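You operate a simulated robot arm through the tools that you are given. There is no shell and no other tool. Be economical: measure what you need, move in short steps, check, and stop when the job is done.

The job below is to be done with a simulated two-armed robot. You get a single attempt, and the scene is never put back.

JOB
Take the lid off the clear jar on the top of the wooden table and lay it down there.

It is judged by the outcome, as a careful person would: the job done as asked, and still so three seconds after it is handed in. It fails if anything else is knocked over, pushed out of place, dropped, spilled or broken. A push-on lid holds only when it is set on centred and level and pressed home; a screw cap is set on level and turned clockwise until tight.

ROBOT AND FRAMES
Two 7-joint arms with two-finger grippers on one trunk, on a base that drives. Base frame: it is fixed to the floor where the robot stands at the start and does not move with it; the origin is under the middle of the robot, x ahead of it, y to its left, z up; the surface under the hand at the start is at about z = 880. Lengths are in mm, angles in degrees, forces in N, time in s.
The left shoulder is at the start at [41, 175, 1228], the right one opposite. With the tool pointing down near the work surface each hand reaches from about 100 to 840 mm from the robot's upright axis, wherever it stands, measured 20 degrees to its own side. Payload 2.94 kg a hand.
The TCP of each hand is the grasp point between the finger pads, 30 mm short of the fingertips. In the tool frame z runs along the fingers and y along their closing line. The gripper opens to 138 mm. The gripper's body begins 109 mm behind the TCP.
Orientation is that of the tool frame in the base frame, as a unit quaternion [x, y, z, w]. With the fingers straight down and closing along the base's y, the tool's x points along the base's -x, its y along +y and its z along -z.

CONTROLS
- The arms move only by the tool drive_tool. It takes "left_steps", "right_steps" or both (then of equal length, played together; a hand with none holds still); each is one flat list of numbers, 6 for each row, row after row: the shift along the tool's x, y, z in units of 100 mm (1.0 is 100 mm), then the turn, a rotation vector about the tool's x, y, z in units of 60 degrees (1.0 is 60 degrees). In form: [x, y, z, wx, wy, wz, x, y, z, wx, wy, wz, ...]. A call has 1 to 8 rows; each row is the pose to reach, as a shift and turn from the pose commanded when the call began, along the tool's axes at that moment. "left_grip" and "right_grip" are, for a hand that has rows, the gripper command, from -1 (shut) to 1 (fully open), values between in proportion, set as the call begins (left out, the last holds). A call with a number of a shift or a turn outside -1 to 1 is refused whole. Each row takes 0.2 s and may step no farther than 50 mm and 8.6 degrees from the row before; otherwise, or with a gripper value out of range, the whole call is refused. Where a pose cannot be reached the arm comes as near as it can. A force on the tool above 40 N (or 10 N above the force at the start of the call, whichever is more), or a blocked arm, ends the call early, and 0.2 s more pass. Each finger halts on what it meets, pressing with about 44 N; the grip force reading is that of the motor and also rises with nothing between the fingers. The clock runs only during rows and for 0.2 s after the last one: add rows that repeat a pose to give the fingers time. It gives the time, the measured TCP pose, the force on the tool (base axes), the opening and the grip force at its end, in the units of the frame above (readings bear some noise), with the torque about the TCP (base axes, N m) and any sound that the robot's microphone picked up, and new pictures: "show" is both (left out), scene, wrist or none (wrist: the cameras of the hands that moved).
- Cameras (640 x 400 px; columns grow to the right, rows downward): "scene" is now at [95.6, 29.8, 1698.8]; the picture's right is [0.39, -0.92, 0.00], its down [-0.71, -0.30, -0.64] and it looks along [0.58, 0.25, -0.77] (base axes); focal length 267 px, centre (320, 200). "left" rides on the left gripper at [71, -19, -146] in its tool frame; the picture's right is [0.26, 0.96, 0.00], its down [-0.85, 0.23, -0.48] and it looks along [-0.46, 0.12, 0.88] (tool axes); focal length 280 px, centre (320, 200). "right" rides on the right gripper at [71, 19, -146] in its tool frame; the picture's right is [-0.26, 0.97, 0.00], its down [-0.85, -0.23, -0.48] and it looks along [-0.46, -0.12, 0.88] (tool axes); focal length 280 px, centre (320, 200). There is no depth. A picture from a camera that has moved, and an enlarged one, comes with that camera's place and axes in the base frame and with its lens.
- lift_body(by): slides the trunk up (or, below 0, down) by that many mm; the arms and the scene camera ride with it, the base frame stays. It gives what a move gives, with no picture.
- base_move(legs): drives the robot by 1 to 6 legs, each [ahead, turn to the left] in mm and degrees, along the robot's own axes; the way and the turn of a leg run together, so that a leg with both is an arc; at most 1500 mm and 180 degrees a leg. The arms and the cameras ride along, it lands a little off, and it stops where it bumps. It gives what a move gives, and a new picture of the scene camera.
- head_to(pan, tilt): turns the head with the scene camera to pan (to the left, within 120 degrees either way) and tilt (down, from -29 to 69), counted from straight ahead of the robot. It gives what a move gives, and a new picture of the scene camera.
- enlarge(camera, box): a new picture of the part [left, top, right, bottom] of that camera's present view, enlarged. No time passes.
- job_done(): hands the job in; it is judged then, once.

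Go step by step. Nothing tells you exact positions but the pictures and the camera data: compare them with the known pose of the tool, close in by small moves and look again before you grip or let go. The budget is 120 turns and 260 pictures, counting those below and the enlarged ones. Unless the task says otherwise, let go and move clear before handing in, and close with one line.

The tools are called after ">>>" by a JSON object that holds its "api" and its "payload". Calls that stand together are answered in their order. drive_tool: Moves the arms, as the interface text tells. Its arguments: {"type":"object","properties":{"left_steps":{"type":"array"},"left_grip":{"type":"number"},"right_steps":{"type":"array"},"right_grip":{"type":"number"},"show":{"type":"string","enum":["both","scene","wrist","none"]}},"required":[]} The other tools are called the same way: lift_body (by) slides the trunk up or down; base_move (legs) drives the base; head_to (pan, tilt) turns the head that bears the scene camera; enlarge (camera, box) takes an enlarged picture of a part of a camera's view; job_done () hands the job in.

At the start:

```text
time: 0.0
left_position: [381.9, 338.7, 1199.1]
left_tcp_rot: [0.001, 1.0, 0.0, 0.0]
left_wrist_force: [-0.3, 0.2, -0.4]
left_ft_torque: [0.04, 0.01, 0.0]
left_opening: 137.9
left_gripper_force: 0.1
right_position: [573.8, -22.0, 1221.5]
right_tcp_rot: [0.0, 1.0, 0.0, 0.0]
right_wrist_force: [-0.5, -0.1, 0.6]
right_ft_torque: [0.01, -0.01, 0.0]
right_opening: 138.1
right_gripper_force: 0.1
trunk travel left (down, up): [-400.0, 334.0]
robot x, y, heading: [0.8, 2.1, -0.0]
head pan, tilt: [23.2, 50.5]
```

scene: 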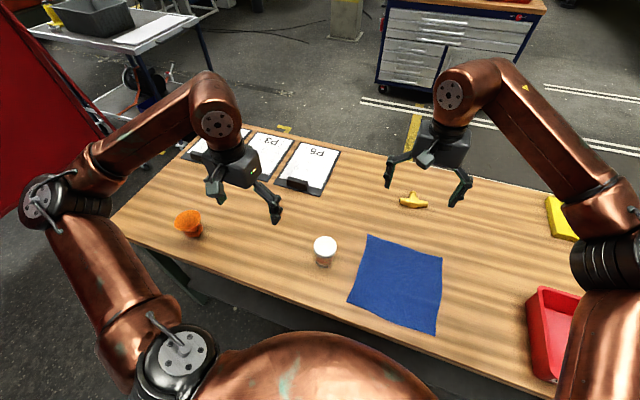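
right: 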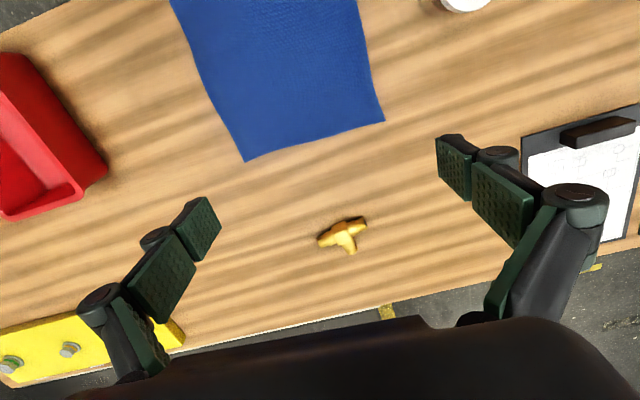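
left: 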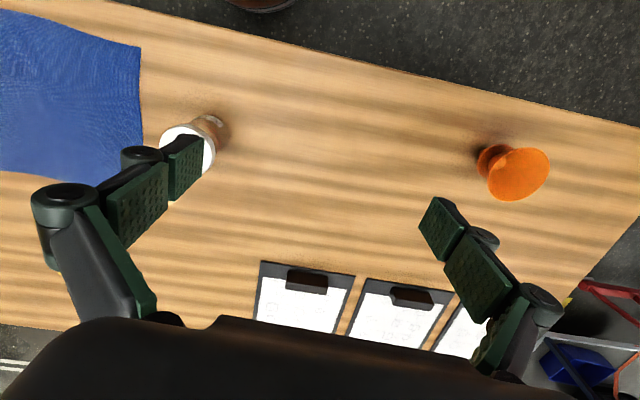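

The jar with a white lid is near scene pixel (324,250). I'll enlarge views to identify the lid type and size.

>>> {"api": "enlarge", "payload": {"camera": "scene", "box": [284, 220, 364, 280]}}

>>> {"api": "enlarge", "payload": {"camera": "left", "box": [130, 90, 258, 180]}}

```text
6.67 times, centred on (324, 250) of scene
camera zoom: at [95.6, 29.8, 1698.8], right [0.39, -0.92, 0.0], down [-0.71, -0.3, -0.64], along [0.58, 0.25, -0.77], focal length 1781 px, centre (293, -133)
```

zoom: 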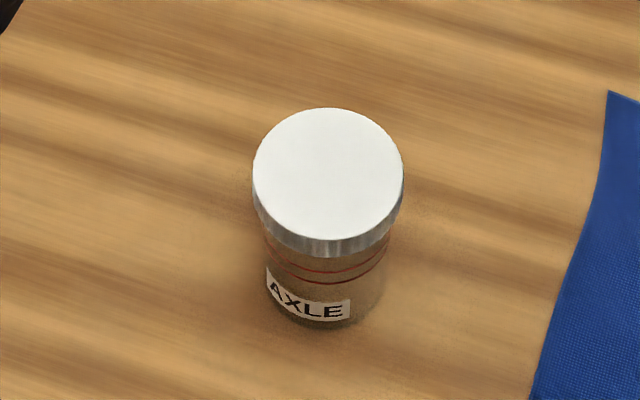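

```text
4.44 times, centred on (194, 135) of left
camera zoom: at [310.5, 320.1, 1345.3], right [-0.26, 0.96, 0.0], down [0.85, 0.23, 0.48], along [0.46, 0.12, -0.88], focal length 1246 px, centre (880, 489)
```

zoom: 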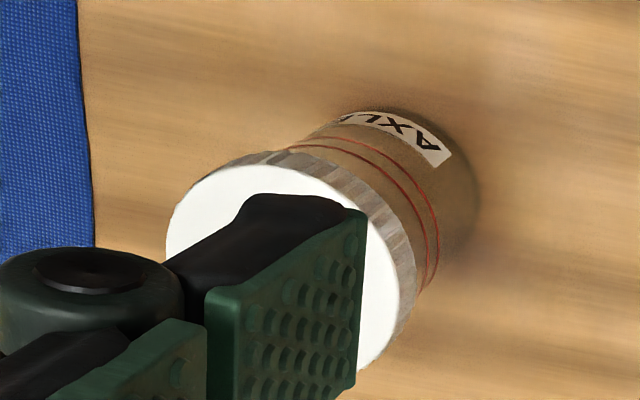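

The jar stands near (474, 177), with its lid top at about z = 980 and about 69 mm wide. I plan to hold the body from the side with the right hand and take the lid from above with the left, so I'm turning the right hand first.

>>> {"api": "drive_tool", "payload": {"right_steps": [0.17, 0.08, 0.05, 0, 0, -0.125, 0.33, 0.17, 0.1, 0, 0, -0.25, 0.5, 0.25, 0.15, 0, 0, -0.375, 0.67, 0.33, 0.2, 0, 0, -0.5, 0.83, 0.42, 0.25, 0, 0, -0.625, 1.0, 0.5, 0.3, 0, 0, -0.75], "show": "none"}}

```text
time: 1.4
left_position: [382.3, 338.2, 1199.9]
left_tcp_rot: [0.001, 1.0, 0.0, 0.0]
left_wrist_force: [-0.5, -0.3, 0.0]
left_ft_torque: [0.03, -0.02, -0.03]
left_opening: 137.9
left_gripper_force: 0.1
right_position: [473.5, 27.0, 1190.0]
right_tcp_rot: [-0.383, 0.924, 0.001, 0.0]
right_wrist_force: [-0.3, 0.2, -0.3]
right_ft_torque: [0.01, -0.01, -0.01]
right_opening: 138.1
right_gripper_force: 0.0
trunk travel left (down, up): [-400.0, 334.0]
robot x, y, heading: [1.3, -2.4, 0.0]
head pan, tilt: [23.2, 50.5]
```

The yaw is as planned. Now I pitch the right hand up to a standoff behind the jar.

>>> {"api": "drive_tool", "payload": {"right_steps": [0.02, 0.14, 0.11, 0, -0.138, 0, 0.04, 0.28, 0.22, 0, -0.276, 0, 0.06, 0.43, 0.34, 0, -0.414, 0, 0.08, 0.57, 0.46, 0, -0.552, 0, 0.1, 0.71, 0.57, 0, -0.69, 0, 0.12, 0.86, 0.68, 0, -0.828, 0, 0.13, 1.0, 0.8, 0, -0.966, 0]}}

```text
time: 3.0
left_position: [382.1, 338.5, 1199.6]
left_tcp_rot: [0.001, 1.0, 0.0, 0.001]
left_wrist_force: [0.0, -0.3, 0.1]
left_ft_torque: [0.01, 0.0, 0.01]
left_opening: 137.8
left_gripper_force: 0.0
right_position: [394.1, 91.5, 1112.1]
right_tcp_rot: [-0.335, 0.808, 0.187, 0.447]
right_wrist_force: [0.2, 0.5, 0.3]
right_ft_torque: [0.01, 0.03, 0.01]
right_opening: 138.0
right_gripper_force: 0.1
trunk travel left (down, up): [-400.0, 334.0]
robot x, y, heading: [1.2, 0.5, -0.3]
head pan, tilt: [23.2, 50.5]
camera scene: at [95.6, 29.9, 1698.8], right [0.39, -0.92, 0.0], down [-0.71, -0.3, -0.64], along [0.58, 0.25, -0.77], focal length 267 px, centre (320, 200)
camera right: at [265.4, -10.4, 1128.6], right [-0.58, 0.78, 0.22], down [0.2, -0.13, 0.97], along [0.79, 0.61, -0.08], focal length 280 px, centre (320, 200)
```

scene: 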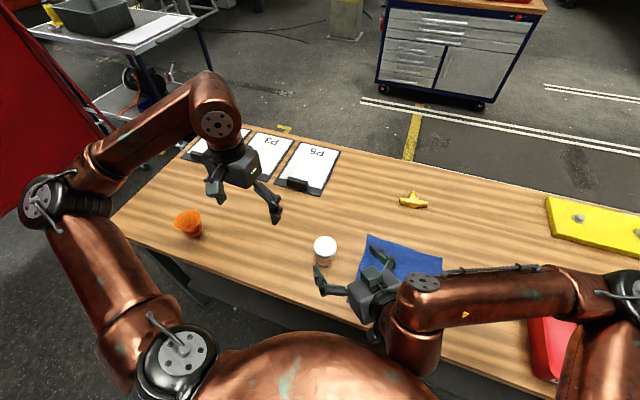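
right: 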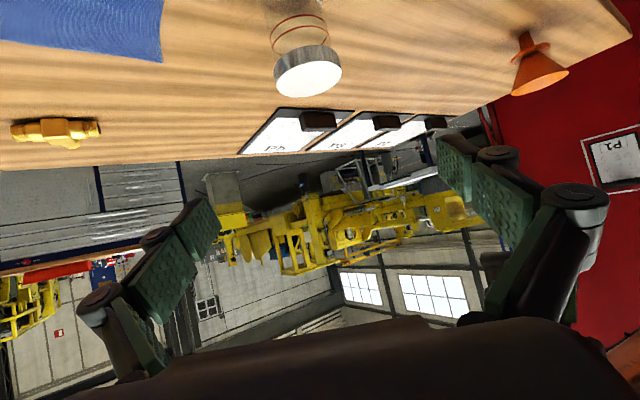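

Both views agree on a jar at about (474, 173). Next I lower the right hand onto the approach line.

>>> {"api": "drive_tool", "payload": {"right_steps": [0.33, 0.005, 0.15, 0, 0, 0, 0.67, 0.01, 0.32, 0, 0, 0, 1.0, 0.014, 0.48, 0, 0, 0]}}

>>> {"api": "enlarge", "payload": {"camera": "scene", "box": [264, 220, 424, 320]}}

```text
time: 3.8
left_position: [380.6, 339.6, 1198.1]
left_tcp_rot: [0.001, 1.0, -0.001, 0.0]
left_wrist_force: [-0.6, 1.4, -0.4]
left_ft_torque: [-0.03, -0.03, 0.01]
left_opening: 138.1
left_gripper_force: 0.0
right_position: [386.6, 86.5, 1002.2]
right_tcp_rot: [-0.335, 0.808, 0.185, 0.449]
right_wrist_force: [-0.9, 0.5, 0.0]
right_ft_torque: [-0.02, -0.02, -0.05]
right_opening: 137.7
right_gripper_force: 0.0
right hand out of reach, approached as far as the arm can: row 2
trunk travel left (down, up): [-400.0, 334.0]
robot x, y, heading: [-1.6, 0.0, 0.1]
head pan, tilt: [23.2, 50.5]
camera scene: at [93.8, 31.8, 1698.5], right [0.39, -0.92, 0.0], down [-0.71, -0.31, -0.64], along [0.58, 0.25, -0.77], focal length 267 px, centre (320, 200)
camera right: at [259.2, -15.1, 1018.8], right [-0.58, 0.78, 0.22], down [0.19, -0.13, 0.97], along [0.79, 0.61, -0.08], focal length 280 px, centre (320, 200)
```

scene: 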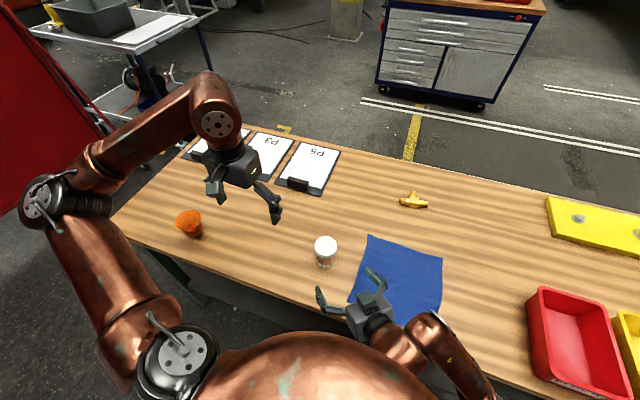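
right: 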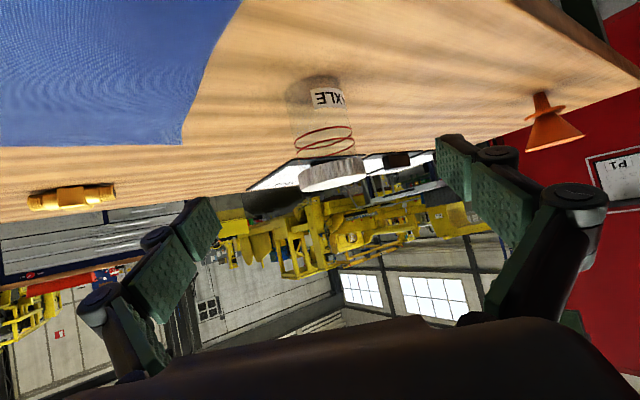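

```text
4.00 times, centred on (344, 270) of scene
camera zoom: at [93.8, 31.8, 1698.5], right [0.39, -0.92, 0.0], down [-0.71, -0.31, -0.64], along [0.58, 0.25, -0.77], focal length 1068 px, centre (224, -80)
```

zoom: 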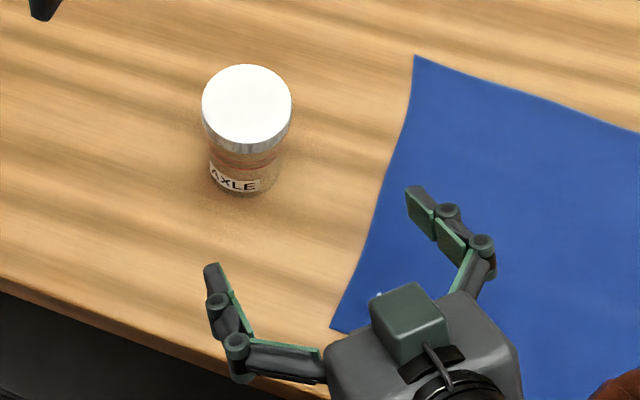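

The jar is lined up with the gripper. I'll look closely at the neck to see how the lid is fitted.

>>> {"api": "enlarge", "payload": {"camera": "right", "box": [260, 60, 400, 200]}}

```text
2.86 times, centred on (330, 130) of right
camera zoom: at [259.2, -15.1, 1018.8], right [-0.58, 0.78, 0.22], down [0.19, -0.13, 0.97], along [0.79, 0.61, -0.08], focal length 801 px, centre (291, 400)
```

zoom: 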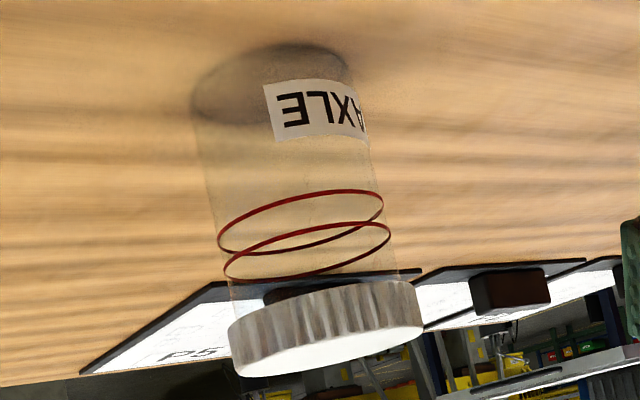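

The lid is ribbed, about 16 mm tall (z 965–981), and the jar body is about 60 mm wide. I advance the right hand along its axis.

>>> {"api": "drive_tool", "payload": {"right_steps": [0.05, 0, 0.33, 0, 0, 0, 0.1, 0, 0.67, 0, 0, 0, 0.106, 0, 1.0, 0, 0, 0]}}

>>> {"api": "enlarge", "payload": {"camera": "scene", "box": [264, 220, 424, 320]}}

```text
time: 4.6
left_position: [383.9, 340.7, 1198.8]
left_tcp_rot: [-0.001, 1.0, -0.001, -0.001]
left_wrist_force: [0.1, 0.6, -1.5]
left_ft_torque: [-0.06, 0.05, -0.02]
left_opening: 138.1
left_gripper_force: 0.0
right_position: [441.4, 138.6, 937.8]
right_tcp_rot: [-0.335, 0.809, 0.185, 0.445]
right_wrist_force: [0.3, -0.6, -2.2]
right_ft_torque: [0.02, -0.1, -0.04]
right_opening: 138.0
right_gripper_force: 0.1
trunk travel left (down, up): [-400.0, 334.0]
robot x, y, heading: [0.4, -1.3, 0.0]
head pan, tilt: [23.2, 50.5]
camera scene: at [97.8, 32.8, 1698.8], right [0.39, -0.92, 0.0], down [-0.71, -0.31, -0.63], along [0.58, 0.25, -0.77], focal length 267 px, centre (320, 200)
camera right: at [313.5, 37.5, 956.6], right [-0.58, 0.78, 0.22], down [0.2, -0.13, 0.97], along [0.79, 0.61, -0.08], focal length 280 px, centre (320, 200)
```

scene: 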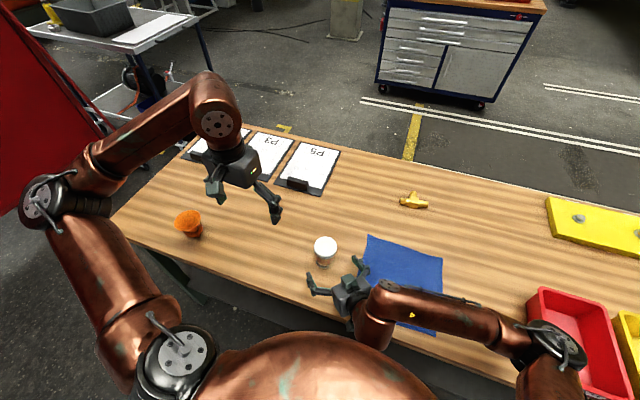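
right: 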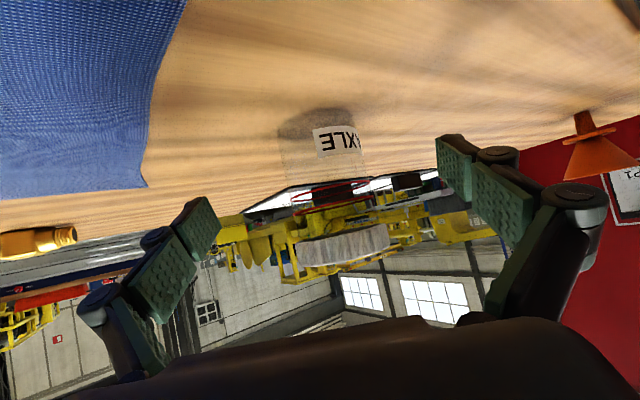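

```text
4.00 times, centred on (344, 270) of scene
camera zoom: at [97.8, 32.8, 1698.8], right [0.39, -0.92, 0.0], down [-0.71, -0.31, -0.63], along [0.58, 0.25, -0.77], focal length 1068 px, centre (224, -80)
```

zoom: 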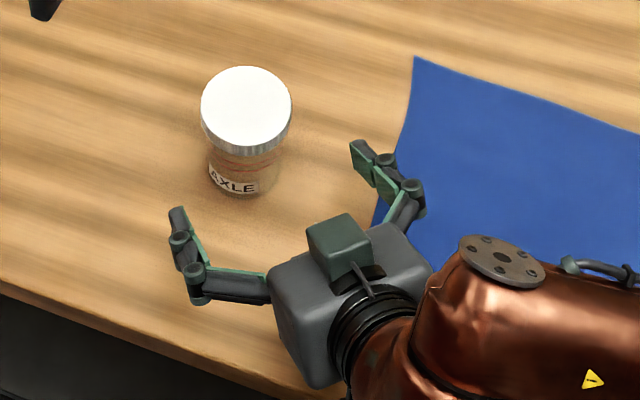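

The jar is centred to within about 5 mm between the right fingers, so I correct sideways and move in the rest of the way.

>>> {"api": "drive_tool", "payload": {"right_steps": [-0.03, 0.05, 0.18, 0, 0, 0, -0.06, 0.054, 0.36, 0, 0, 0, -0.07, 0.054, 0.53, 0, 0, 0]}}

>>> {"api": "enlarge", "payload": {"camera": "scene", "box": [264, 220, 424, 320]}}

```text
time: 5.4
left_position: [382.8, 338.6, 1199.0]
left_tcp_rot: [0.001, 1.0, 0.0, -0.001]
left_wrist_force: [-0.4, -0.2, -0.8]
left_ft_torque: [-0.05, -0.01, 0.01]
left_opening: 138.2
left_gripper_force: 0.1
right_position: [470.0, 165.9, 920.6]
right_tcp_rot: [-0.336, 0.809, 0.186, 0.445]
right_wrist_force: [-0.5, 0.8, -0.2]
right_ft_torque: [-0.01, -0.01, 0.0]
right_opening: 138.3
right_gripper_force: 0.1
right hand out of reach, approached as far as the arm can: row 1, 2, 3
trunk travel left (down, up): [-400.0, 334.0]
robot x, y, heading: [3.2, 0.9, -0.0]
head pan, tilt: [23.2, 50.5]
camera scene: at [95.7, 30.2, 1698.8], right [0.39, -0.92, 0.0], down [-0.71, -0.3, -0.64], along [0.58, 0.25, -0.77], focal length 267 px, centre (320, 200)
camera right: at [342.6, 64.6, 939.5], right [-0.58, 0.78, 0.22], down [0.2, -0.13, 0.97], along [0.79, 0.61, -0.08], focal length 280 px, centre (320, 200)
```

scene: 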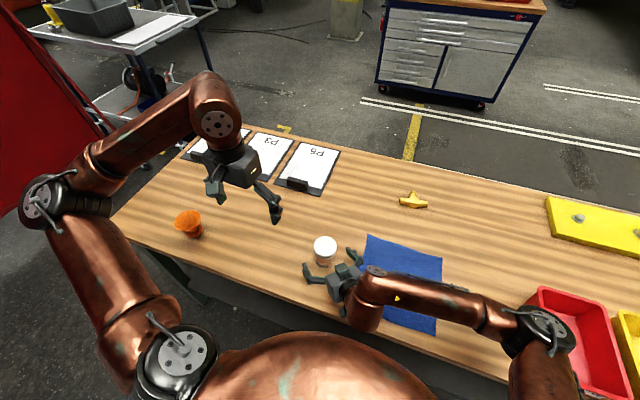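
right: 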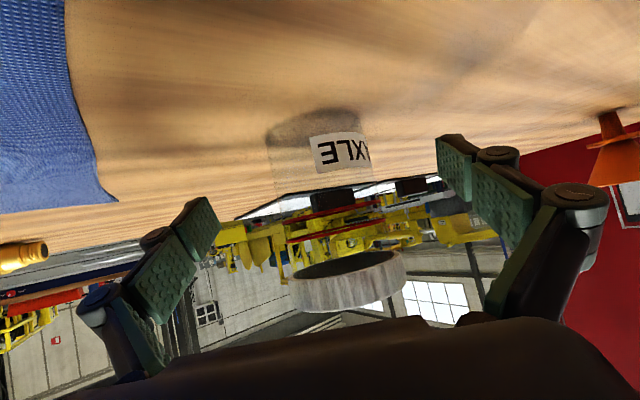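

```text
4.00 times, centred on (344, 270) of scene
camera zoom: at [95.7, 30.2, 1698.8], right [0.39, -0.92, 0.0], down [-0.71, -0.3, -0.64], along [0.58, 0.25, -0.77], focal length 1068 px, centre (224, -80)
```

zoom: 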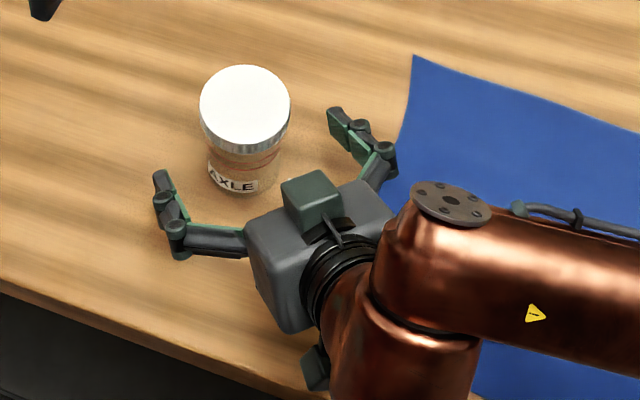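

The right hand is nearly there, with the jar axis about 14 mm ahead of the TCP and centred. I'll nudge forward once more, even though the arm reports being near its reach limit.

>>> {"api": "drive_tool", "payload": {"right_steps": [0.0, 0.0, 0.06, 0, 0, 0, 0.0, 0.0, 0.12, 0, 0, 0, 0, 0, 0.12, 0, 0, 0], "show": "none"}}

>>> {"api": "enlarge", "payload": {"camera": "scene", "box": [284, 220, 384, 290]}}

```text
time: 6.2
left_position: [382.1, 338.3, 1199.8]
left_tcp_rot: [0.0, 1.0, 0.0, -0.001]
left_wrist_force: [-0.5, -0.1, -0.9]
left_ft_torque: [0.01, 0.0, 0.01]
left_opening: 138.1
left_gripper_force: 0.1
right_position: [476.8, 171.5, 915.0]
right_tcp_rot: [-0.335, 0.81, 0.185, 0.445]
right_wrist_force: [-0.1, 0.2, -0.4]
right_ft_torque: [0.0, 0.0, 0.02]
right_opening: 138.1
right_gripper_force: 0.0
trunk travel left (down, up): [-400.0, 334.0]
robot x, y, heading: [1.2, -1.3, -0.0]
head pan, tilt: [23.2, 50.5]
```

```text
5.71 times, centred on (334, 255) of scene
camera zoom: at [95.5, 29.2, 1698.8], right [0.39, -0.92, 0.0], down [-0.71, -0.3, -0.64], along [0.58, 0.25, -0.77], focal length 1526 px, centre (240, -114)
```

zoom: 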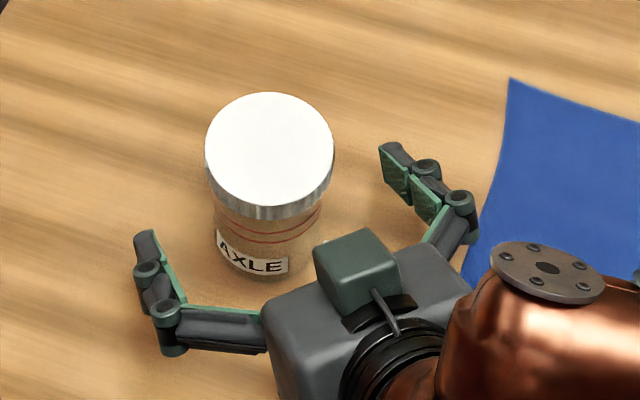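

The jar body is now between the pads, so I close the right gripper on it.

>>> {"api": "drive_tool", "payload": {"right_steps": [0, 0, 0, 0, 0, 0, 0, 0, 0, 0, 0, 0, 0, 0, 0, 0, 0, 0, 0, 0, 0, 0, 0, 0, 0, 0, 0, 0, 0, 0, 0, 0, 0, 0, 0, 0], "right_grip": -1}}

>>> {"api": "enlarge", "payload": {"camera": "scene", "box": [284, 220, 384, 290]}}

```text
time: 7.6
left_position: [381.7, 338.4, 1199.6]
left_tcp_rot: [0.001, 1.0, 0.001, 0.0]
left_wrist_force: [0.0, 0.3, 1.1]
left_ft_torque: [0.01, 0.01, -0.03]
left_opening: 137.8
left_gripper_force: 0.1
right_position: [477.6, 172.1, 916.4]
right_tcp_rot: [-0.336, 0.81, 0.186, 0.444]
right_wrist_force: [-0.7, -0.5, 1.7]
right_ft_torque: [0.01, 0.0, -0.01]
right_opening: 58.8
right_gripper_force: 39.7
trunk travel left (down, up): [-400.0, 334.0]
robot x, y, heading: [-0.9, 0.4, -0.2]
head pan, tilt: [23.2, 50.5]
camera scene: at [95.3, 29.8, 1698.8], right [0.39, -0.92, 0.0], down [-0.71, -0.3, -0.64], along [0.58, 0.25, -0.77], focal length 267 px, centre (320, 200)
camera right: at [350.2, 71.5, 934.2], right [-0.59, 0.78, 0.22], down [0.2, -0.13, 0.97], along [0.79, 0.61, -0.08], focal length 280 px, centre (320, 200)
```

scene: 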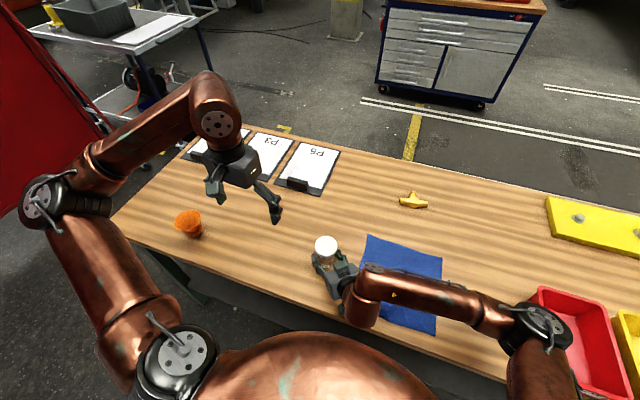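
right: 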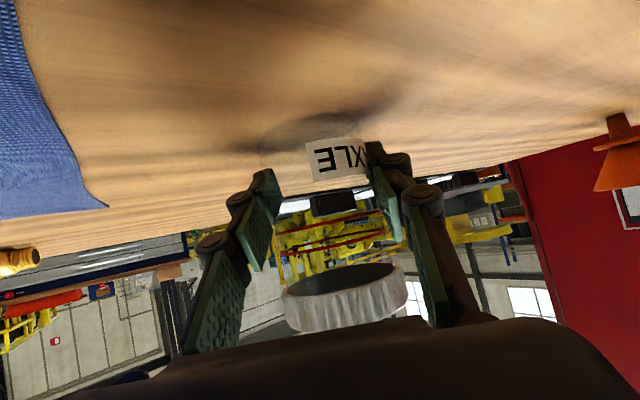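

```text
5.71 times, centred on (334, 255) of scene
camera zoom: at [95.3, 29.8, 1698.8], right [0.39, -0.92, 0.0], down [-0.71, -0.3, -0.64], along [0.58, 0.25, -0.77], focal length 1526 px, centre (240, -114)
```

zoom: 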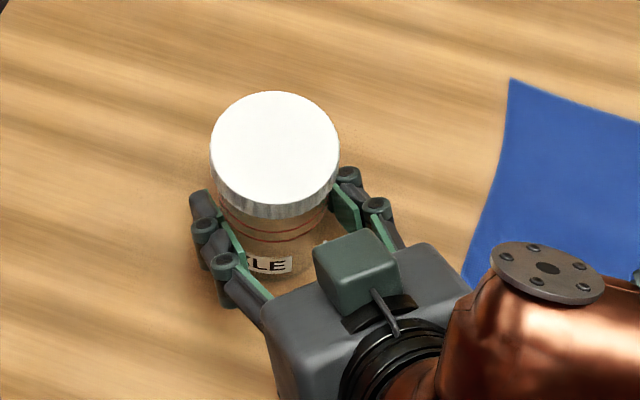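

The jar is held, with the body 59 mm wide. The lid centre is now at about (476, 175, 981), so I bring the left hand over it, yawed 45° clockwise to leave room for a counter-clockwise twist.

>>> {"api": "drive_tool", "payload": {"left_steps": [-0.16, -0.14, 0.05, 0, 0, 0.125, -0.31, -0.28, 0.1, 0, 0, 0.25, -0.47, -0.42, 0.15, 0, 0, 0.375, -0.63, -0.56, 0.2, 0, 0, 0.5, -0.78, -0.7, 0.25, 0, 0, 0.625, -0.94, -0.82, 0.3, 0, 0, 0.75], "left_grip": 0.5, "show": "none"}}

```text
time: 9.0
left_position: [476.3, 255.9, 1168.3]
left_tcp_rot: [0.381, 0.924, 0.001, 0.001]
left_wrist_force: [0.0, -0.5, -0.7]
left_ft_torque: [0.01, 0.01, -0.01]
left_opening: 103.2
left_gripper_force: 0.0
right_position: [478.3, 172.6, 916.7]
right_tcp_rot: [-0.336, 0.809, 0.186, 0.444]
right_wrist_force: [2.1, 0.4, 2.9]
right_ft_torque: [-0.06, -0.12, 0.06]
right_opening: 58.4
right_gripper_force: 43.5
trunk travel left (down, up): [-400.0, 334.0]
robot x, y, heading: [0.0, 2.1, 0.0]
head pan, tilt: [23.2, 50.5]
```

Now I shift over the lid axis and descend partway.

>>> {"api": "drive_tool", "payload": {"left_steps": [-0.19, -0.19, 0.1, 0, 0, 0, -0.38, -0.38, 0.3, 0, 0, 0, -0.57, -0.57, 0.6, 0, 0, 0, -0.57, -0.57, 0.95, 0, 0, 0]}}

>>> {"api": "enlarge", "payload": {"camera": "scene", "box": [264, 180, 424, 280]}}

```text
time: 10.0
left_position: [473.9, 175.9, 1072.9]
left_tcp_rot: [0.382, 0.924, -0.001, 0.0]
left_wrist_force: [-0.2, -0.8, -0.1]
left_ft_torque: [0.02, -0.01, -0.02]
left_opening: 103.3
left_gripper_force: 0.1
right_position: [477.8, 171.9, 914.9]
right_tcp_rot: [-0.335, 0.81, 0.184, 0.444]
right_wrist_force: [-0.2, 1.3, 0.8]
right_ft_torque: [0.12, -0.09, 0.0]
right_opening: 58.4
right_gripper_force: 44.0
trunk travel left (down, up): [-400.0, 334.0]
robot x, y, heading: [1.7, -0.1, 0.1]
head pan, tilt: [23.2, 50.5]
camera scene: at [95.2, 30.4, 1698.8], right [0.39, -0.92, 0.0], down [-0.71, -0.3, -0.64], along [0.58, 0.25, -0.77], focal length 267 px, centre (320, 200)
camera left: at [408.4, 212.5, 1217.9], right [0.5, 0.87, 0.0], down [0.76, -0.44, 0.48], along [0.41, -0.24, -0.88], focal length 280 px, centre (320, 200)
```

scene: 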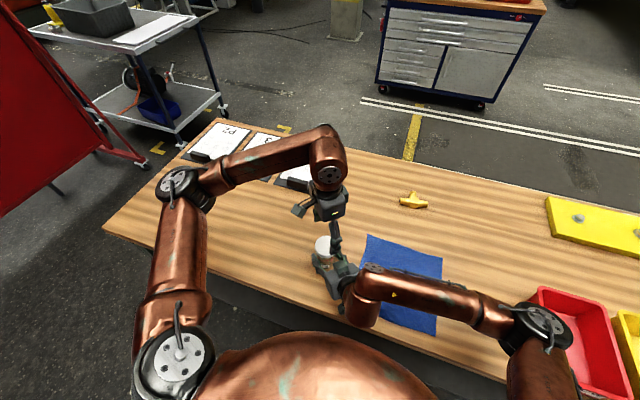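
left: 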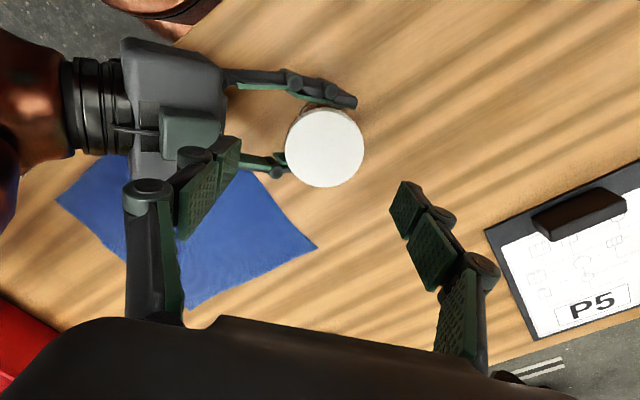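

```text
4.00 times, centred on (344, 230) of scene
camera zoom: at [95.2, 30.4, 1698.8], right [0.39, -0.92, 0.0], down [-0.71, -0.3, -0.64], along [0.58, 0.25, -0.77], focal length 1068 px, centre (224, 80)
```

zoom: 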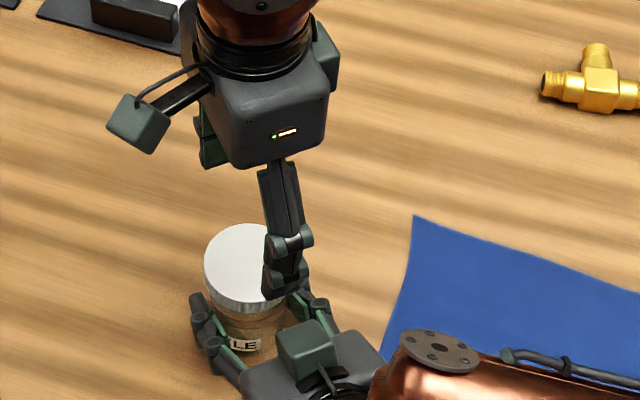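

The lid sits within 2 mm of the left tool axis. I narrow the opening to about 86 mm to stay clear of the right hand and descend so the fingertips reach the lid's rim.

>>> {"api": "drive_tool", "payload": {"left_steps": [-0.005, 0.02, 0, 0, 0, 0, -0.005, 0.02, 0, 0, 0, 0, -0.005, 0.02, 0.15, 0, 0, 0, -0.005, 0.02, 0.3, 0, 0, 0, -0.005, 0.02, 0.4, 0, 0, 0, -0.005, 0.02, 0.5, 0, 0, 0], "left_grip": 0.24}}

>>> {"api": "enlarge", "payload": {"camera": "left", "box": [140, 40, 460, 240]}}

>>> {"api": "enlarge", "payload": {"camera": "right", "box": [160, 120, 480, 320]}}

```text
time: 11.4
left_position: [476.2, 175.5, 1025.1]
left_tcp_rot: [0.383, 0.924, 0.0, 0.001]
left_wrist_force: [-1.0, -0.1, -0.3]
left_ft_torque: [-0.03, 0.0, 0.0]
left_opening: 85.4
left_gripper_force: 0.0
right_position: [476.9, 172.4, 915.5]
right_tcp_rot: [-0.336, 0.809, 0.186, 0.445]
right_wrist_force: [0.8, 0.3, 3.1]
right_ft_torque: [-0.12, -0.11, -0.04]
right_opening: 58.1
right_gripper_force: 44.5
trunk travel left (down, up): [-400.0, 334.0]
robot x, y, heading: [-0.4, 0.4, 0.3]
head pan, tilt: [23.2, 50.5]
camera scene: at [95.4, 29.5, 1698.8], right [0.39, -0.92, 0.0], down [-0.71, -0.3, -0.64], along [0.58, 0.25, -0.77], focal length 267 px, centre (320, 200)
camera left: at [412.8, 213.5, 1170.1], right [0.5, 0.87, 0.0], down [0.76, -0.44, 0.48], along [0.41, -0.24, -0.88], focal length 280 px, centre (320, 200)
```

scene: 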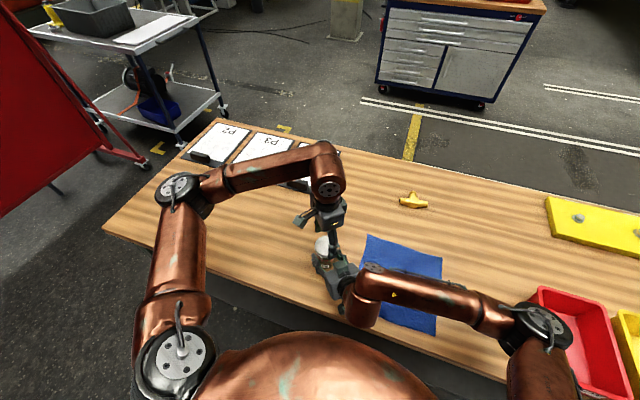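
left: 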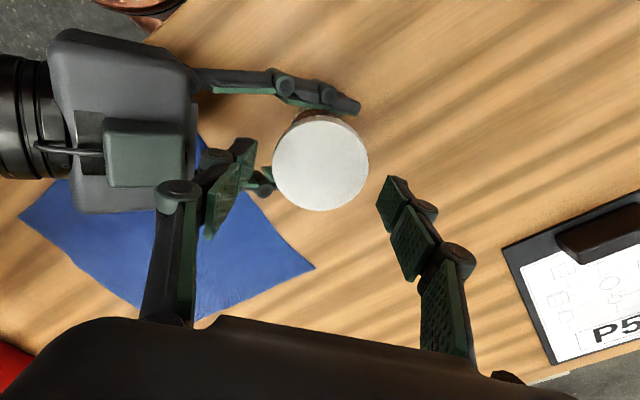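

```text
2.00 times, centred on (300, 140) of left
camera zoom: at [412.8, 213.5, 1170.1], right [0.5, 0.87, 0.0], down [0.76, -0.44, 0.48], along [0.41, -0.24, -0.88], focal length 561 px, centre (360, 320)
```

zoom: 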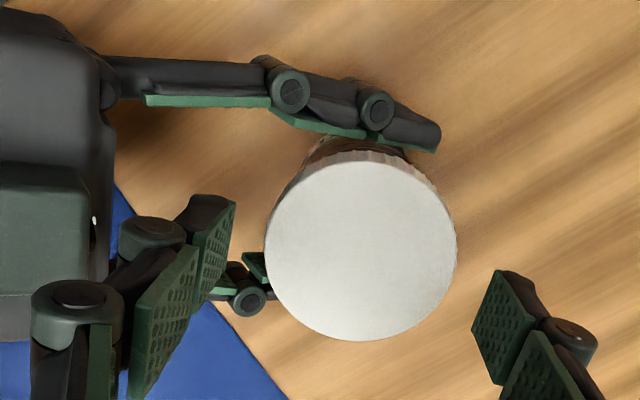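

```text
2.00 times, centred on (320, 220) of right
camera zoom: at [350.4, 71.2, 934.2], right [-0.58, 0.78, 0.22], down [0.2, -0.13, 0.97], along [0.79, 0.61, -0.08], focal length 561 px, centre (320, 160)
```

zoom: 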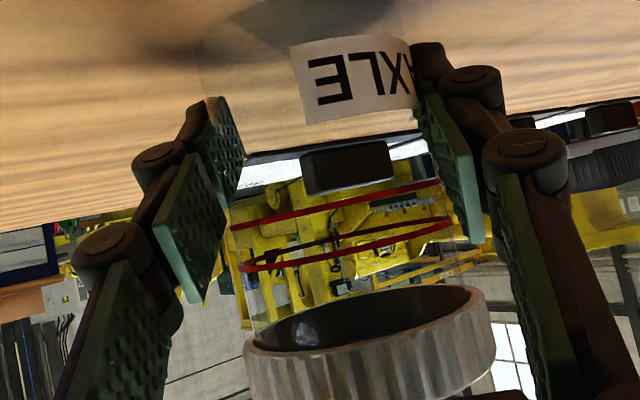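

Clear all around. I make a 3 mm correction and go down the final 28 mm to the rim.

>>> {"api": "drive_tool", "payload": {"left_steps": [0.03, 0.005, 0.1, 0, 0, 0, 0.03, 0.005, 0.2, 0, 0, 0, 0.03, 0.005, 0.28, 0, 0, 0]}}

>>> {"api": "enlarge", "payload": {"camera": "left", "box": [140, 40, 460, 240]}}

>>> {"api": "enlarge", "payload": {"camera": "right", "box": [160, 120, 480, 320]}}

```text
time: 12.2
left_position: [475.6, 180.4, 997.6]
left_tcp_rot: [0.383, 0.924, 0.0, 0.0]
left_wrist_force: [0.9, 0.3, 0.1]
left_ft_torque: [0.04, 0.0, 0.02]
left_opening: 85.5
left_gripper_force: 0.1
right_position: [477.2, 172.3, 916.0]
right_tcp_rot: [-0.337, 0.809, 0.186, 0.444]
right_wrist_force: [-0.3, 0.2, 3.4]
right_ft_torque: [-0.07, -0.11, 0.02]
right_opening: 58.2
right_gripper_force: 43.8
trunk travel left (down, up): [-400.0, 334.0]
robot x, y, heading: [-0.4, 0.9, 0.2]
head pan, tilt: [23.2, 50.5]
camera scene: at [95.4, 29.5, 1698.8], right [0.39, -0.92, 0.0], down [-0.71, -0.3, -0.64], along [0.58, 0.25, -0.77], focal length 267 px, centre (320, 200)
camera left: at [411.4, 217.1, 1142.4], right [0.5, 0.87, 0.0], down [0.76, -0.44, 0.48], along [0.41, -0.24, -0.88], focal length 280 px, centre (320, 200)
```

scene: 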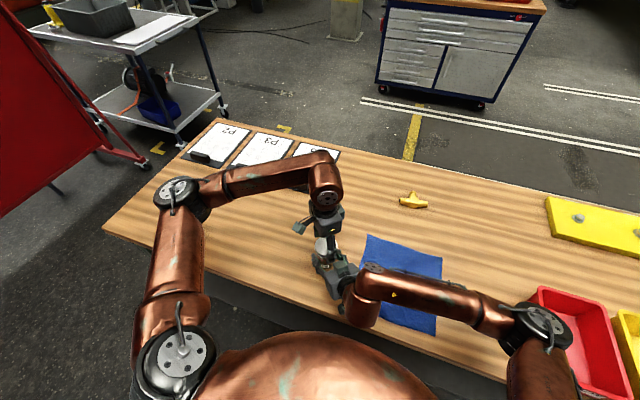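
left: 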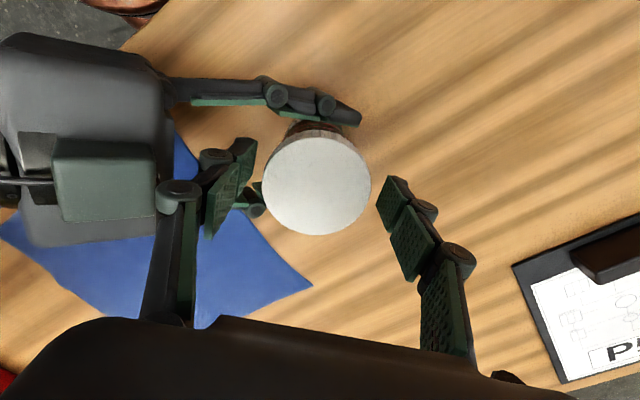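

```text
2.00 times, centred on (300, 140) of left
camera zoom: at [411.4, 217.1, 1142.4], right [0.5, 0.87, 0.0], down [0.76, -0.44, 0.48], along [0.41, -0.24, -0.88], focal length 561 px, centre (360, 320)
```

zoom: 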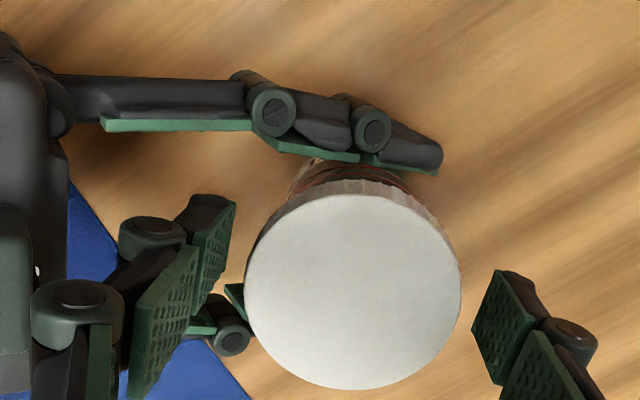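

```text
2.00 times, centred on (320, 220) of right
camera zoom: at [350.4, 71.2, 934.2], right [-0.58, 0.78, 0.22], down [0.2, -0.13, 0.97], along [0.79, 0.61, -0.08], focal length 561 px, centre (320, 160)
```

zoom: 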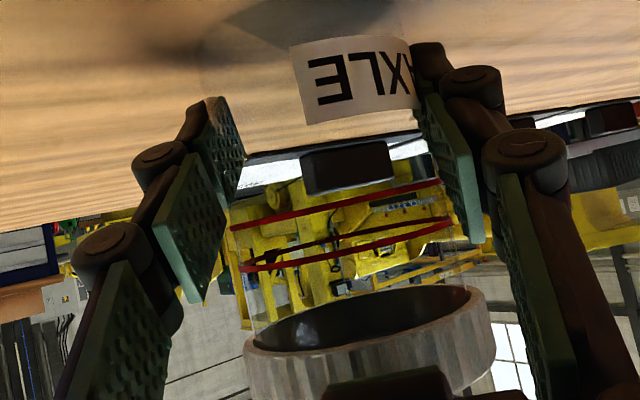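

The fingertips are level with the rim. I want to check their vertical overlap from the right camera before gripping.

>>> {"api": "enlarge", "payload": {"camera": "right", "box": [260, 240, 430, 350]}}

```text
3.64 times, centred on (345, 295) of right
camera zoom: at [350.4, 71.2, 934.2], right [-0.58, 0.78, 0.22], down [0.2, -0.13, 0.97], along [0.79, 0.61, -0.08], focal length 1020 px, centre (229, -146)
```

zoom: 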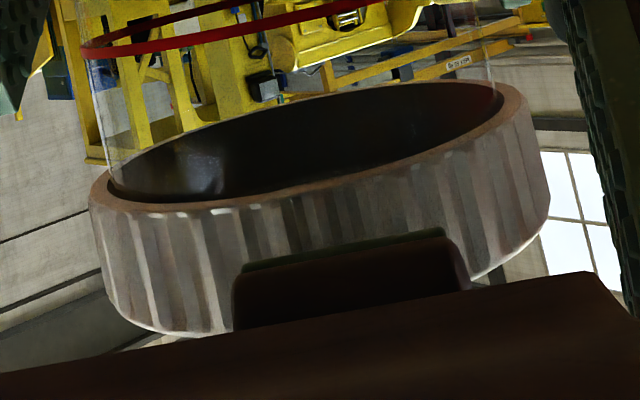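

The finger overlaps most of the rim. I re-centre by 3 mm and close on the lid.

>>> {"api": "drive_tool", "payload": {"left_steps": [-0.03, -0.02, 0, 0, 0, 0, -0.03, -0.02, 0, 0, 0, 0, -0.03, -0.02, 0, 0, 0, 0, -0.03, -0.02, 0, 0, 0, 0], "left_grip": -1, "show": "wrist"}}

```text
time: 13.2
left_position: [476.5, 176.6, 996.6]
left_tcp_rot: [0.382, 0.924, 0.002, 0.0]
left_wrist_force: [5.6, 15.5, 1.6]
left_ft_torque: [0.54, -0.23, 0.26]
left_opening: 65.6
left_gripper_force: 44.0
right_position: [477.6, 172.5, 915.3]
right_tcp_rot: [-0.336, 0.809, 0.186, 0.445]
right_wrist_force: [-4.4, -11.9, 7.5]
right_ft_torque: [0.58, -0.33, -0.17]
right_opening: 58.5
right_gripper_force: 44.7
trunk travel left (down, up): [-400.0, 334.0]
robot x, y, heading: [-0.5, -1.2, -0.2]
head pan, tilt: [23.2, 50.5]
camera left: at [412.2, 214.0, 1142.8], right [0.49, 0.87, 0.0], down [0.76, -0.44, 0.48], along [0.41, -0.23, -0.88], focal length 280 px, centre (320, 200)
```

left: 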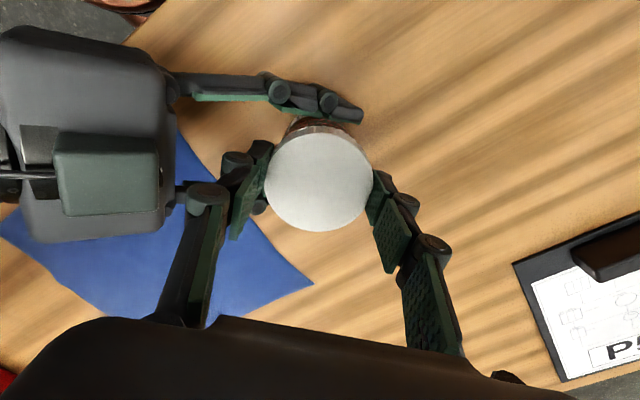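

The lid is gripped at 65.6 mm. I relieve the side load slightly and try a small counter-clockwise twist.

>>> {"api": "drive_tool", "payload": {"left_steps": [0.01, 0.015, 0, 0, 0, 0, 0.01, 0.015, 0, 0, 0, -0.13, 0.01, 0.015, 0, 0, 0, -0.26], "show": "wrist"}}

```text
time: 14.0
left_position: [476.3, 177.3, 997.5]
left_tcp_rot: [0.254, 0.967, -0.002, 0.0]
left_wrist_force: [-2.5, 4.2, 2.0]
left_ft_torque: [0.43, -0.17, 0.01]
left_opening: 65.4
left_gripper_force: 44.3
right_position: [476.2, 172.7, 916.1]
right_tcp_rot: [-0.335, 0.81, 0.184, 0.445]
right_wrist_force: [-0.1, -4.9, 4.3]
right_ft_torque: [-0.24, 0.27, -0.04]
right_opening: 58.3
right_gripper_force: 43.6
trunk travel left (down, up): [-400.0, 334.0]
robot x, y, heading: [-1.3, 0.5, -0.1]
head pan, tilt: [23.2, 50.5]
camera left: at [404.7, 195.5, 1142.9], right [0.25, 0.97, 0.0], down [0.85, -0.21, 0.48], along [0.46, -0.12, -0.88], focal length 280 px, centre (320, 200)
```

left: 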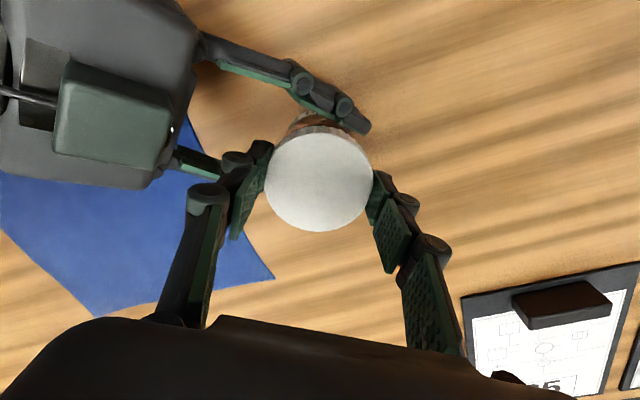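

It turned with almost no torque, so this may be a push-on lid. I try a gentle straight pull of a few millimetres and watch the force.

>>> {"api": "drive_tool", "payload": {"left_steps": [0, 0, -0.02, 0, 0, 0, 0, 0, -0.04, 0, 0, 0, 0, 0, -0.04, 0, 0, 0], "show": "none"}}

>>> {"api": "enlarge", "payload": {"camera": "right", "box": [220, 200, 470, 350]}}

```text
time: 14.8
left_position: [477.4, 177.3, 1000.1]
left_tcp_rot: [0.254, 0.967, 0.001, -0.001]
left_wrist_force: [-4.1, -1.7, -16.4]
left_ft_torque: [0.06, -0.09, 0.01]
left_opening: 65.4
left_gripper_force: 43.7
right_position: [477.9, 172.8, 917.0]
right_tcp_rot: [-0.336, 0.808, 0.187, 0.446]
right_wrist_force: [3.6, 2.9, 14.0]
right_ft_torque: [-0.2, 0.32, -0.02]
right_opening: 58.5
right_gripper_force: 43.8
trunk travel left (down, up): [-400.0, 334.0]
robot x, y, heading: [2.4, 0.4, 0.2]
head pan, tilt: [23.2, 50.5]
```

```text
2.56 times, centred on (345, 275) of right
camera zoom: at [351.0, 72.2, 935.1], right [-0.59, 0.78, 0.22], down [0.2, -0.13, 0.97], along [0.78, 0.61, -0.08], focal length 718 px, centre (256, 8)
```

zoom: 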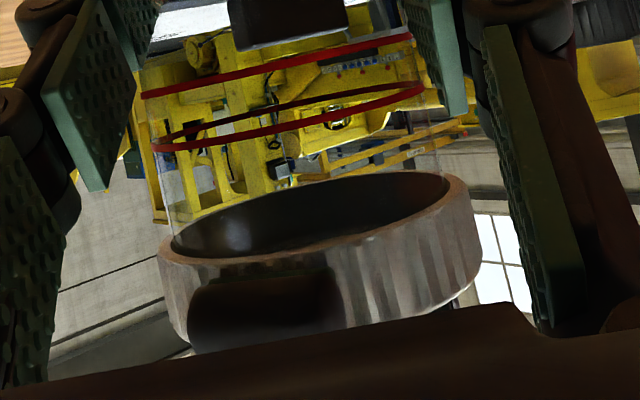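

The lid stays on with about 16 N of pull, so I keep that light preload and twist further counter-clockwise. If it is threaded, the pull should fall as it rises.

>>> {"api": "drive_tool", "payload": {"left_steps": [0, 0, 0, 0, 0, -0.125, 0, 0, 0, 0, 0, -0.25, 0, 0, 0, 0, 0, -0.375, 0, 0, 0, 0, 0, -0.5, 0, 0, 0, 0, 0, -0.625, 0, 0, 0, 0, 0, -0.75, 0, 0, 0, 0, 0, -0.875, 0, 0, 0, 0, 0, -1.0], "show": "both"}}

>>> {"api": "enlarge", "payload": {"camera": "right", "box": [220, 200, 470, 350]}}

```text
time: 16.6
left_position: [477.2, 176.5, 1001.0]
left_tcp_rot: [-0.265, 0.964, -0.002, -0.001]
left_wrist_force: [-7.8, -26.6, -15.4]
left_ft_torque: [-1.6, 0.77, -0.07]
left_opening: 65.9
left_gripper_force: 43.7
right_position: [476.3, 173.0, 917.2]
right_tcp_rot: [-0.337, 0.808, 0.188, 0.445]
right_wrist_force: [7.3, 27.0, 13.9]
right_ft_torque: [-0.63, -0.1, 0.05]
right_opening: 58.3
right_gripper_force: 44.2
trunk travel left (down, up): [-400.0, 334.0]
robot x, y, heading: [-0.4, 2.4, 0.3]
head pan, tilt: [23.2, 50.5]
camera scene: at [95.8, 29.7, 1698.8], right [0.39, -0.92, 0.0], down [-0.71, -0.3, -0.64], along [0.58, 0.25, -0.77], focal length 267 px, centre (320, 200)
camera left: at [425.3, 125.1, 1146.7], right [-0.72, 0.7, 0.0], down [0.61, 0.63, 0.47], along [0.33, 0.34, -0.88], focal length 280 px, centre (320, 200)
```

scene: 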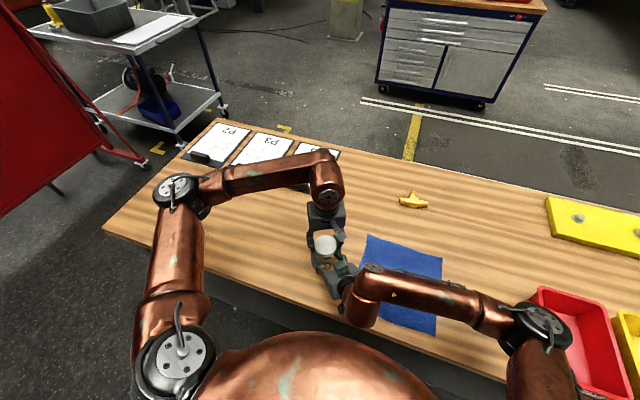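
left: 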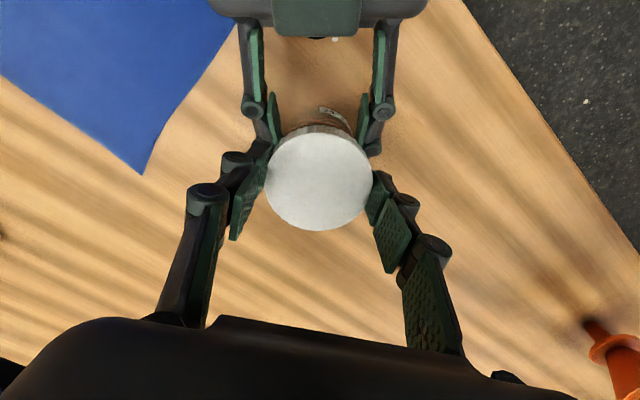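

```text
2.56 times, centred on (345, 275) of right
camera zoom: at [350.4, 72.2, 934.8], right [-0.59, 0.78, 0.23], down [0.2, -0.13, 0.97], along [0.78, 0.62, -0.08], focal length 718 px, centre (256, 8)
```

zoom: 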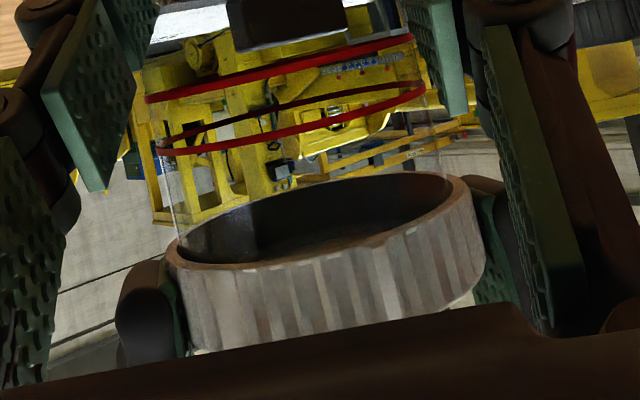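

The lid spins freely with no torque and doesn't rise, so it's a push-on lid. I relieve the side load, then pull straight up in small steps.

>>> {"api": "drive_tool", "payload": {"left_steps": [0.015, -0.015, 0, 0, 0, 0, 0.03, -0.03, 0, 0, 0, 0, 0.03, -0.03, -0.02, 0, 0, 0, 0.03, -0.03, -0.04, 0, 0, 0], "show": "none"}}

```text
time: 17.6
left_position: [477.5, 175.5, 1002.1]
left_tcp_rot: [-0.266, 0.964, 0.003, 0.0]
left_wrist_force: [11.8, 0.7, -38.5]
left_ft_torque: [-0.04, -0.65, -0.02]
left_opening: 65.7
left_gripper_force: 44.2
right_position: [476.3, 173.8, 918.3]
right_tcp_rot: [-0.336, 0.808, 0.188, 0.446]
right_wrist_force: [-11.6, -1.9, 37.0]
right_ft_torque: [0.23, -0.39, 0.02]
right_opening: 58.6
right_gripper_force: 43.8
trunk travel left (down, up): [-400.0, 334.0]
robot x, y, heading: [0.2, -0.3, -0.2]
head pan, tilt: [23.2, 50.5]
```

The pull is 38 N and still holding. I continue upward in small increments.

>>> {"api": "drive_tool", "payload": {"left_steps": [-0.015, 0.01, -0.01, 0, 0, 0, -0.015, 0.01, -0.02, 0, 0, 0, -0.015, 0.01, -0.03, 0, 0, 0], "show": "none"}}

>>> {"api": "enlarge", "payload": {"camera": "right", "box": [220, 200, 470, 350]}}

```text
time: 18.4
left_position: [475.0, 175.5, 1011.1]
left_tcp_rot: [-0.263, 0.965, -0.001, 0.0]
left_wrist_force: [-1.9, -0.7, 2.9]
left_ft_torque: [-0.12, -0.05, -0.02]
left_opening: 73.8
left_gripper_force: 0.2
right_position: [477.5, 169.2, 912.4]
right_tcp_rot: [-0.334, 0.812, 0.182, 0.442]
right_wrist_force: [-0.3, -1.7, 5.5]
right_ft_torque: [0.28, 0.05, 0.0]
right_opening: 58.5
right_gripper_force: 44.1
trunk travel left (down, up): [-400.0, 334.0]
robot x, y, heading: [0.5, -1.2, 0.2]
head pan, tilt: [23.2, 50.5]
```

```text
2.56 times, centred on (345, 275) of right
camera zoom: at [350.2, 69.2, 931.9], right [-0.58, 0.79, 0.22], down [0.21, -0.12, 0.97], along [0.79, 0.61, -0.09], focal length 718 px, centre (256, 8)
```

zoom: 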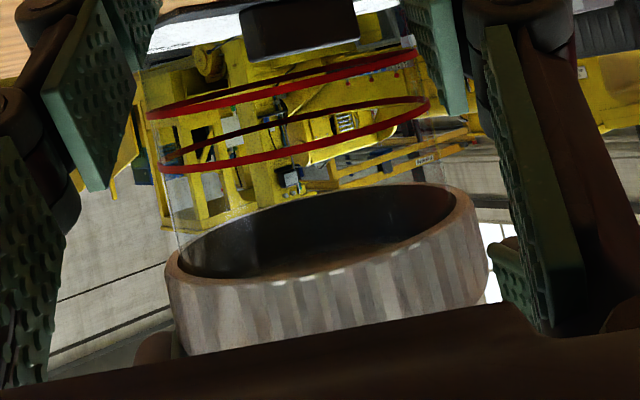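

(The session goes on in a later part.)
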